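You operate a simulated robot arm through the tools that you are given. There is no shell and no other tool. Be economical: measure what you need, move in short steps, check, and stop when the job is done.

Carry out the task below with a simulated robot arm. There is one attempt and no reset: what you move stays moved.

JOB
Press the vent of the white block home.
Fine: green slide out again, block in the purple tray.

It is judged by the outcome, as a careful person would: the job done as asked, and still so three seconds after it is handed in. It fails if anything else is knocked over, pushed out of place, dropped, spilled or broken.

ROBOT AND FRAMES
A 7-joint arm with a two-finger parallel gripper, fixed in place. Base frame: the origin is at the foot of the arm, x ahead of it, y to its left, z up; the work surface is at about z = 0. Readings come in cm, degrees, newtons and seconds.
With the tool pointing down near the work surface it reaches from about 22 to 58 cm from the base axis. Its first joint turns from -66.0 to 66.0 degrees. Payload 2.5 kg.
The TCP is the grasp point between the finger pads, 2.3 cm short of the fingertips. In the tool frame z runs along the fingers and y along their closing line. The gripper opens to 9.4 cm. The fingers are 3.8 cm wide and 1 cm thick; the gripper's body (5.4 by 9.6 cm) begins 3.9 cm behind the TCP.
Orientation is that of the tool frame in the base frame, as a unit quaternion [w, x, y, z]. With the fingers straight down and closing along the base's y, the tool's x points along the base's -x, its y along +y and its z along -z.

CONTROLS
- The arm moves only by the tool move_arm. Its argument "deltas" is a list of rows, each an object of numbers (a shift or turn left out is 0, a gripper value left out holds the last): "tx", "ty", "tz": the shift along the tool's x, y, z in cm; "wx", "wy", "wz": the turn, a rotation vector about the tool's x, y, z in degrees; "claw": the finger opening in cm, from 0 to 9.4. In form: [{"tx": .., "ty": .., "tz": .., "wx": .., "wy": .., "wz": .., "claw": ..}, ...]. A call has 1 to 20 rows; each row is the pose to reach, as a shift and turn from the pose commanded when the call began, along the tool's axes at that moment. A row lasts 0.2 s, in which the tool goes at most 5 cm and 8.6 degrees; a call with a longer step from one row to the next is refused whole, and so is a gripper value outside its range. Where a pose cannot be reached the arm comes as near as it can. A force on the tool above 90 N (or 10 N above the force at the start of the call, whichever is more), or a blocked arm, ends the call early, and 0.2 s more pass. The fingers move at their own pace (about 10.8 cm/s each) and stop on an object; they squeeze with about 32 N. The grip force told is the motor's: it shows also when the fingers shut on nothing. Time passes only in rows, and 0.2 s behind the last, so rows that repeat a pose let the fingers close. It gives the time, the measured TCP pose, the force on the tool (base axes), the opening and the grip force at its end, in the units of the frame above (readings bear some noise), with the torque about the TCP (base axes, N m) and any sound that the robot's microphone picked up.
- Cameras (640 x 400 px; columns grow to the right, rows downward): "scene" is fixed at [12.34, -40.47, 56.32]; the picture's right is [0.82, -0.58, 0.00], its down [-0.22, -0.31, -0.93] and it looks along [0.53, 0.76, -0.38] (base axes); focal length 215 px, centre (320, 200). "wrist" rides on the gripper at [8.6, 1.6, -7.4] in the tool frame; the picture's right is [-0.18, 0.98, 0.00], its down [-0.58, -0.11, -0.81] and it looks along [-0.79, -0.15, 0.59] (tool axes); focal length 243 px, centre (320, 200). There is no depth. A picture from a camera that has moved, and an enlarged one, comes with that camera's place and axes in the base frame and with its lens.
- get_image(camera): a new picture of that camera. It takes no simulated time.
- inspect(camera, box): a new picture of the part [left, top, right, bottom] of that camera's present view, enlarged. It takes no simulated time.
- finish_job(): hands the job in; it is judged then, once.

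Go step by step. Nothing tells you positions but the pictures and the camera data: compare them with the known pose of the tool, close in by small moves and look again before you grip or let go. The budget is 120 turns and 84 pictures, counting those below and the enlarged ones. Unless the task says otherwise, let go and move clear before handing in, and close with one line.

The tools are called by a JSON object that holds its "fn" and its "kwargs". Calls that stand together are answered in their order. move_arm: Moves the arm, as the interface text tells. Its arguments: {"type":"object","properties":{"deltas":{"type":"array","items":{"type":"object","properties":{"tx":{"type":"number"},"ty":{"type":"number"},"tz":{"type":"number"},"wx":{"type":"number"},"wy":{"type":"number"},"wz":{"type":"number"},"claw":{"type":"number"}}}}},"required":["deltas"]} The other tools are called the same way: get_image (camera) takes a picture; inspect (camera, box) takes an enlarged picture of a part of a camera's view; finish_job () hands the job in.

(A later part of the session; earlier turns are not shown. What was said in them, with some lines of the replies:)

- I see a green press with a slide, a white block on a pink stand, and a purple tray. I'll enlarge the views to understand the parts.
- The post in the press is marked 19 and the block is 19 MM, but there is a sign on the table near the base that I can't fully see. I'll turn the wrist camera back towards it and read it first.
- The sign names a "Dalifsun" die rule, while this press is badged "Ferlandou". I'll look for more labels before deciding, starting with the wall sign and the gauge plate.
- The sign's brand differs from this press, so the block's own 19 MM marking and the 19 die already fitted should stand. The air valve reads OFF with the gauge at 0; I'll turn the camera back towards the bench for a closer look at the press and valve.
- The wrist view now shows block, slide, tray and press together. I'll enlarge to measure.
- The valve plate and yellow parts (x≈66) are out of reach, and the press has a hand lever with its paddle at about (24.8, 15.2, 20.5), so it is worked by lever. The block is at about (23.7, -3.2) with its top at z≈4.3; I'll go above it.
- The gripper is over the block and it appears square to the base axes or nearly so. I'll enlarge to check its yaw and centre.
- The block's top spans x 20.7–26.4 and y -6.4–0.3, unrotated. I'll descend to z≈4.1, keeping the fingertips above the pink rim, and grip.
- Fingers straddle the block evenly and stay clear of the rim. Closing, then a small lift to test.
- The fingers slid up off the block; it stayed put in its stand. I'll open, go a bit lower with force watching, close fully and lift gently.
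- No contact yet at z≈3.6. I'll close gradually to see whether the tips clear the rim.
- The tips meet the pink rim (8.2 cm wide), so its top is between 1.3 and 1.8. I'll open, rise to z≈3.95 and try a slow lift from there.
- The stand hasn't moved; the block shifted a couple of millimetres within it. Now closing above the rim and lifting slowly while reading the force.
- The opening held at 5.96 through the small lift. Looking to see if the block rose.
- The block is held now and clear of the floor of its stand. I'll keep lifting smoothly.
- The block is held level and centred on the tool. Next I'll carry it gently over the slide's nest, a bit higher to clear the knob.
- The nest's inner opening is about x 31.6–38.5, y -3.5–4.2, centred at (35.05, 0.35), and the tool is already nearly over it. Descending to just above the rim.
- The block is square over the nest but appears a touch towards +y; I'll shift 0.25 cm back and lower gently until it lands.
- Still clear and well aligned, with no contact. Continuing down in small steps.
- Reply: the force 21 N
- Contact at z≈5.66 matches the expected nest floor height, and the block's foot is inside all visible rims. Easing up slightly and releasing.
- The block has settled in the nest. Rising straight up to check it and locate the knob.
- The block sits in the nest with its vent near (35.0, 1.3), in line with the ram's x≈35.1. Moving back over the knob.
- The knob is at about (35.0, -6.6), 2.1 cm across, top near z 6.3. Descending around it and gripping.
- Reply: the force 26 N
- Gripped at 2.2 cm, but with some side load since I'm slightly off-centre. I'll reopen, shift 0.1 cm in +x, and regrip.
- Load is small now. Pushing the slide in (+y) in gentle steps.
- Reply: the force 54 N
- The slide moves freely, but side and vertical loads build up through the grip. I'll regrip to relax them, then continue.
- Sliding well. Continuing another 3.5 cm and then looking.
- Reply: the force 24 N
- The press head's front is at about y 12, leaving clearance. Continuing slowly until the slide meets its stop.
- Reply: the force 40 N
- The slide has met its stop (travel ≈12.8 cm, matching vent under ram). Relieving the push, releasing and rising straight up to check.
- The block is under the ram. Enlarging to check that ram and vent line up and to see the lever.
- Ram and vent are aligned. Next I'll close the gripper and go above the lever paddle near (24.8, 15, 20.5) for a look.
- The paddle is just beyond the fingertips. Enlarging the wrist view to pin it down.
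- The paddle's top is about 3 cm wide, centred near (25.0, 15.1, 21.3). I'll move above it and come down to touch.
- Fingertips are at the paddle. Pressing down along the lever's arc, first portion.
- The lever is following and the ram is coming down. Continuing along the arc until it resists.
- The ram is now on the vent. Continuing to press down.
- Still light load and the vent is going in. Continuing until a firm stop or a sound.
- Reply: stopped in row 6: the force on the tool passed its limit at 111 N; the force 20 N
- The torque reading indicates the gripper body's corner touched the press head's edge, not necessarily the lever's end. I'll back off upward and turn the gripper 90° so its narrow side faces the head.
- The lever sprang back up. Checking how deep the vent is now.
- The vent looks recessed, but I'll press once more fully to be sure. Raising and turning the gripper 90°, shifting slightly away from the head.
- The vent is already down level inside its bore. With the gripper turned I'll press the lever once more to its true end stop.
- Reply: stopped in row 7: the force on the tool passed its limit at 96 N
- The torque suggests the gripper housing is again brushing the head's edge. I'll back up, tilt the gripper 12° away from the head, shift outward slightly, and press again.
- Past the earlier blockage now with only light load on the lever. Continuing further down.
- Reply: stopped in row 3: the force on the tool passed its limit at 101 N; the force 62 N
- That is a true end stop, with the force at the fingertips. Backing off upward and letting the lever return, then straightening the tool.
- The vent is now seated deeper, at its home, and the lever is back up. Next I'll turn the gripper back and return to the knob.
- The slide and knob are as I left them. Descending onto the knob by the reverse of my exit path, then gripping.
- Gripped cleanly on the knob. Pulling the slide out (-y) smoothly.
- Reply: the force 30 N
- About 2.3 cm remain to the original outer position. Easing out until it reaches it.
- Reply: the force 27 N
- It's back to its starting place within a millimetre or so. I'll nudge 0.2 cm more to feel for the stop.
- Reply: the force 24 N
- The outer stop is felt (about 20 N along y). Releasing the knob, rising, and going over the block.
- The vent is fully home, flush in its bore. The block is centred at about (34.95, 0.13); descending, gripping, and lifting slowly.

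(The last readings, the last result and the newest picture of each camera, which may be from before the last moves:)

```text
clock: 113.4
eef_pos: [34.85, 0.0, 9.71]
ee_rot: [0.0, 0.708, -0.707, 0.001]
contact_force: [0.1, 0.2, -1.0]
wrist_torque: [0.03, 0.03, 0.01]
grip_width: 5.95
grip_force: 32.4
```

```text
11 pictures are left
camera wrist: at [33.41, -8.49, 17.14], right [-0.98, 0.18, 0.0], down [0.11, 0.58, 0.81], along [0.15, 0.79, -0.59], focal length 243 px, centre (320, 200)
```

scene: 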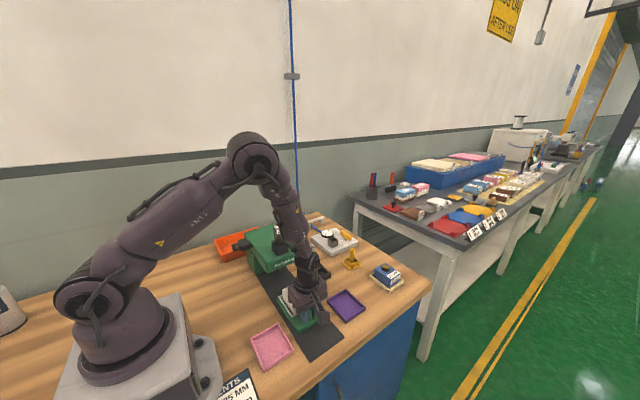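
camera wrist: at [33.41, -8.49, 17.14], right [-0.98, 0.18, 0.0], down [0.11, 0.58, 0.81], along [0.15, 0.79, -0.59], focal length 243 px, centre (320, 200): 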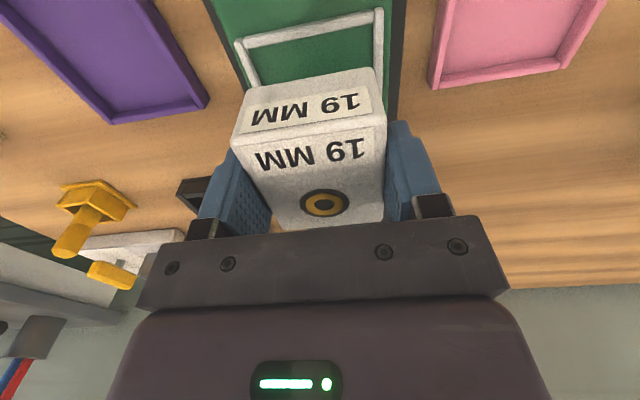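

Held, with the slide undisturbed. Carrying the block over the purple tray, centred at about (47.4, -4.7).

{"fn": "move_arm", "kwargs": {"deltas": [{"tz": -0.2, "ty": -0.2}, {"tz": -0.5, "ty": -0.6}, {"tz": -0.8, "ty": -1.2}, {"tz": -1, "ty": -2}, {"tz": -1, "ty": -3}, {"tz": -1, "ty": -4}, {"tz": -1, "ty": -5}, {"tz": -1, "ty": -6, "tx": 0.3}, {"tz": -1, "ty": -7, "tx": 0.8}, {"tz": -1, "ty": -8, "tx": 1.4}, {"tz": -1, "ty": -9, "tx": 2}, {"tz": -1, "ty": -10, "tx": 2.7}, {"tz": -1, "ty": -10.9, "tx": 3.4}, {"tz": -1, "ty": -11.6, "tx": 4}, {"tz": -1, "ty": -12.1, "tx": 4.4}, {"tz": -1, "ty": -12.3, "tx": 4.7}, {"tz": -1, "ty": -12.4, "tx": 4.8}]}}

{"fn": "inspect", "kwargs": {"camera": "wrist", "box": [190, 0, 430, 150]}}

{"fn": "inspect", "kwargs": {"camera": "scene", "box": [290, 260, 400, 340]}}

```text
clock: 117.0
eef_pos: [47.3, -4.66, 10.62]
ee_rot: [0.0, 0.708, -0.707, 0.001]
contact_force: [-0.2, 0.0, -1.1]
wrist_torque: [0.02, -0.01, 0.01]
grip_width: 5.93
grip_force: 32.6
```

```text
2.67 times, centred on (310, 75) of wrist
camera zoom: at [45.83, -13.3, 18.13], right [-0.98, 0.18, 0.0], down [0.11, 0.58, 0.81], along [0.15, 0.79, -0.59], focal length 647 px, centre (347, 533)
```

zoom: 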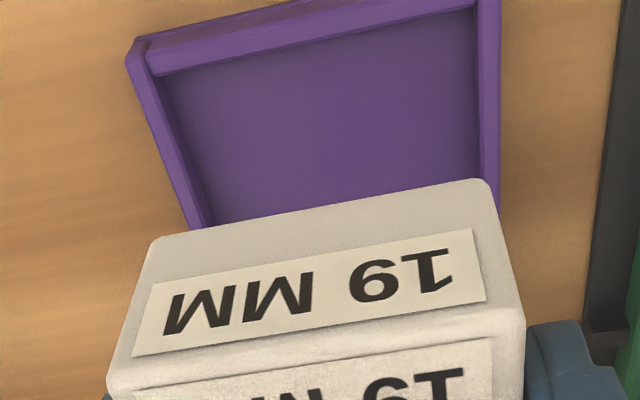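

```text
5.00 times, centred on (345, 300) of scene
camera zoom: at [12.34, -40.47, 56.32], right [0.82, -0.58, 0.0], down [-0.22, -0.31, -0.93], along [0.53, 0.76, -0.38], focal length 1075 px, centre (195, -300)
```

zoom: 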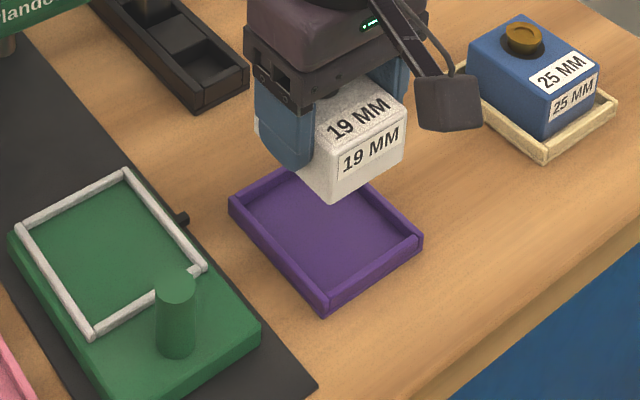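

The block is over the purple tray; inner centre is about (47.6, -4.5), so I'll shift 0.15 cm each way and lower smoothly to just above the floor.

{"fn": "move_arm", "kwargs": {"deltas": [{"tz": 0.2, "ty": -0.08, "tx": -0.08}, {"tz": 0.5, "ty": -0.15, "tx": -0.15}, {"tz": 0.9, "ty": -0.15, "tx": -0.15}, {"tz": 1.3, "ty": -0.15, "tx": -0.15}, {"tz": 1.7, "ty": -0.15, "tx": -0.15}, {"tz": 2.1, "ty": -0.15, "tx": -0.15}, {"tz": 2.5, "ty": -0.15, "tx": -0.15}, {"tz": 2.9, "ty": -0.15, "tx": -0.15}, {"tz": 3.3, "ty": -0.15, "tx": -0.15}, {"tz": 3.7, "ty": -0.15, "tx": -0.15}, {"tz": 4.1, "ty": -0.15, "tx": -0.15}, {"tz": 4.5, "ty": -0.15, "tx": -0.15}, {"tz": 4.8, "ty": -0.15, "tx": -0.15}, {"tz": 5.1, "ty": -0.15, "tx": -0.15}, {"tz": 5.3, "ty": -0.15, "tx": -0.15}, {"tz": 5.4, "ty": -0.15, "tx": -0.15}]}}

{"fn": "inspect", "kwargs": {"camera": "wrist", "box": [150, 0, 470, 200]}}

```text
clock: 120.4
eef_pos: [47.49, -4.56, 5.17]
ee_rot: [0.0, 0.708, -0.707, 0.0]
contact_force: [-1.2, -0.2, -1.2]
wrist_torque: [0.0, 0.0, 0.04]
grip_width: 5.93
grip_force: 31.9
```

```text
2.00 times, centred on (310, 100) of wrist
camera zoom: at [45.95, -13.11, 12.72], right [-0.98, 0.18, 0.0], down [0.11, 0.58, 0.81], along [0.15, 0.79, -0.59], focal length 485 px, centre (340, 400)
```

zoom: 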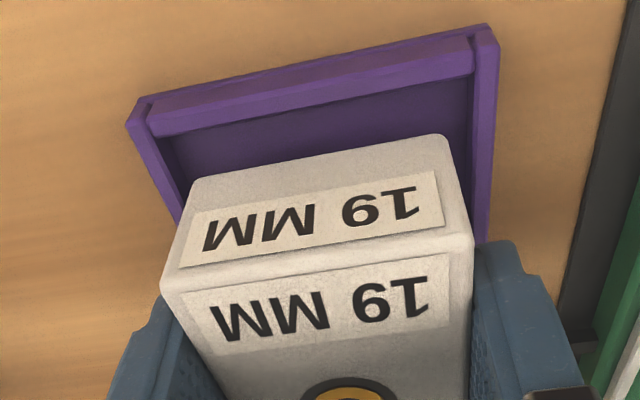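

The block fits between the rims; a 0.3 cm shift towards -y balances it. Lowering the last centimetre.

{"fn": "move_arm", "kwargs": {"deltas": [{"tx": 0.15}, {"tx": 0.3}, {"tx": 0.3, "tz": 0.2}, {"tx": 0.3, "tz": 0.4}, {"tx": 0.3, "tz": 0.6}, {"tx": 0.3, "tz": 0.8}, {"tx": 0.3, "tz": 0.95}, {"tx": 0.3, "tz": 1.05}, {"tx": 0.3, "tz": 1.15}]}}

```text
clock: 122.4
eef_pos: [47.59, -4.83, 4.02]
ee_rot: [0.0, 0.707, -0.707, 0.001]
contact_force: [-0.1, -1.1, -0.6]
wrist_torque: [-0.03, 0.01, 0.0]
grip_width: 5.97
grip_force: 31.8
```

{"fn": "move_arm", "kwargs": {"deltas": [{"tz": 0.06}, {"tz": 0.12}, {"tz": 0.18}, {"tz": 0.18}]}}

{"fn": "inspect", "kwargs": {"camera": "wrist", "box": [150, 0, 470, 200]}}

```text
clock: 123.4
eef_pos: [47.53, -4.9, 3.97]
ee_rot: [0.0, 0.708, -0.707, 0.001]
contact_force: [-6.6, 0.5, 17.3]
wrist_torque: [0.12, 0.63, 0.01]
grip_width: 5.94
grip_force: 32.0
```

```text
2.00 times, centred on (310, 100) of wrist
camera zoom: at [45.96, -13.43, 11.47], right [-0.98, 0.18, 0.0], down [0.11, 0.58, 0.81], along [0.15, 0.79, -0.59], focal length 485 px, centre (340, 400)
```

zoom: 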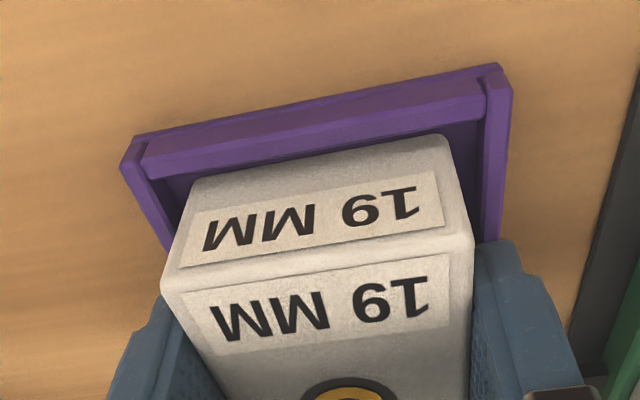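

It has landed in the purple tray at the predicted height. Relieving the load, releasing, and rising clear.

{"fn": "move_arm", "kwargs": {"deltas": [{"tz": -0.12}, {"tz": -0.14, "claw": 6.4}, {"tz": -0.15, "claw": 7.2}, {"tz": -0.15, "claw": 7.6}, {"tz": -0.15, "claw": 7.6}, {"tz": -0.8}, {"tz": -2}, {"tz": -4}, {"tz": -7}, {"tz": -11}, {"tz": -15}, {"tz": -17}, {"tz": -17, "tx": 2}, {"tz": -17, "tx": 4}, {"tz": -17, "tx": 4}]}}

{"fn": "get_image", "kwargs": {"camera": "wrist"}}

{"fn": "inspect", "kwargs": {"camera": "scene", "box": [200, 210, 420, 370]}}

```text
clock: 126.6
eef_pos: [47.49, -8.8, 20.84]
ee_rot: [-0.002, 0.707, -0.707, 0.001]
contact_force: [-0.1, 0.0, 0.9]
wrist_torque: [0.01, -0.02, 0.01]
grip_width: 7.61
grip_force: 0.1
```

```text
6 pictures are left
camera wrist: at [45.91, -17.4, 28.37], right [-0.98, 0.18, 0.0], down [0.11, 0.58, 0.81], along [0.15, 0.79, -0.59], focal length 243 px, centre (320, 200)
```

wrist: 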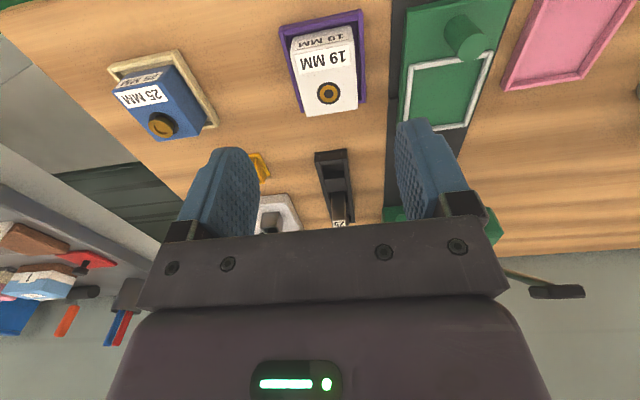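

```text
2.50 times, centred on (310, 290) of scene
camera zoom: at [12.33, -40.47, 56.32], right [0.82, -0.58, 0.0], down [-0.22, -0.31, -0.93], along [0.53, 0.76, -0.38], focal length 538 px, centre (345, -25)
```

zoom: 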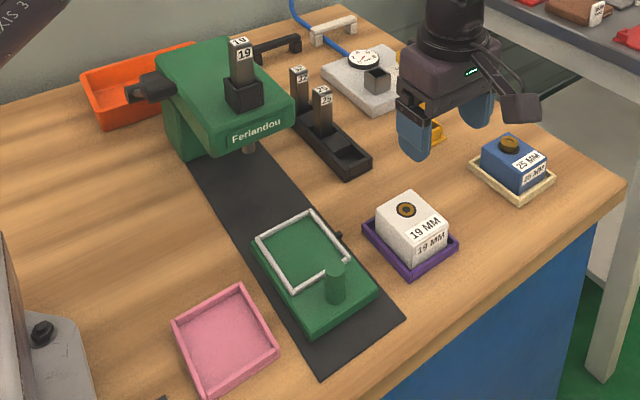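

The block sits flat in the purple tray with its vent home. The slide is out, the lever is up, nothing else has moved and the arm is clear, so I'm handing in.

{"fn": "finish_job", "kwargs": {}}

```text
The job is handed in.
```

The white block's vent is pressed home with the 19 mm die, the green slide is back out, and the block is in the purple tray.
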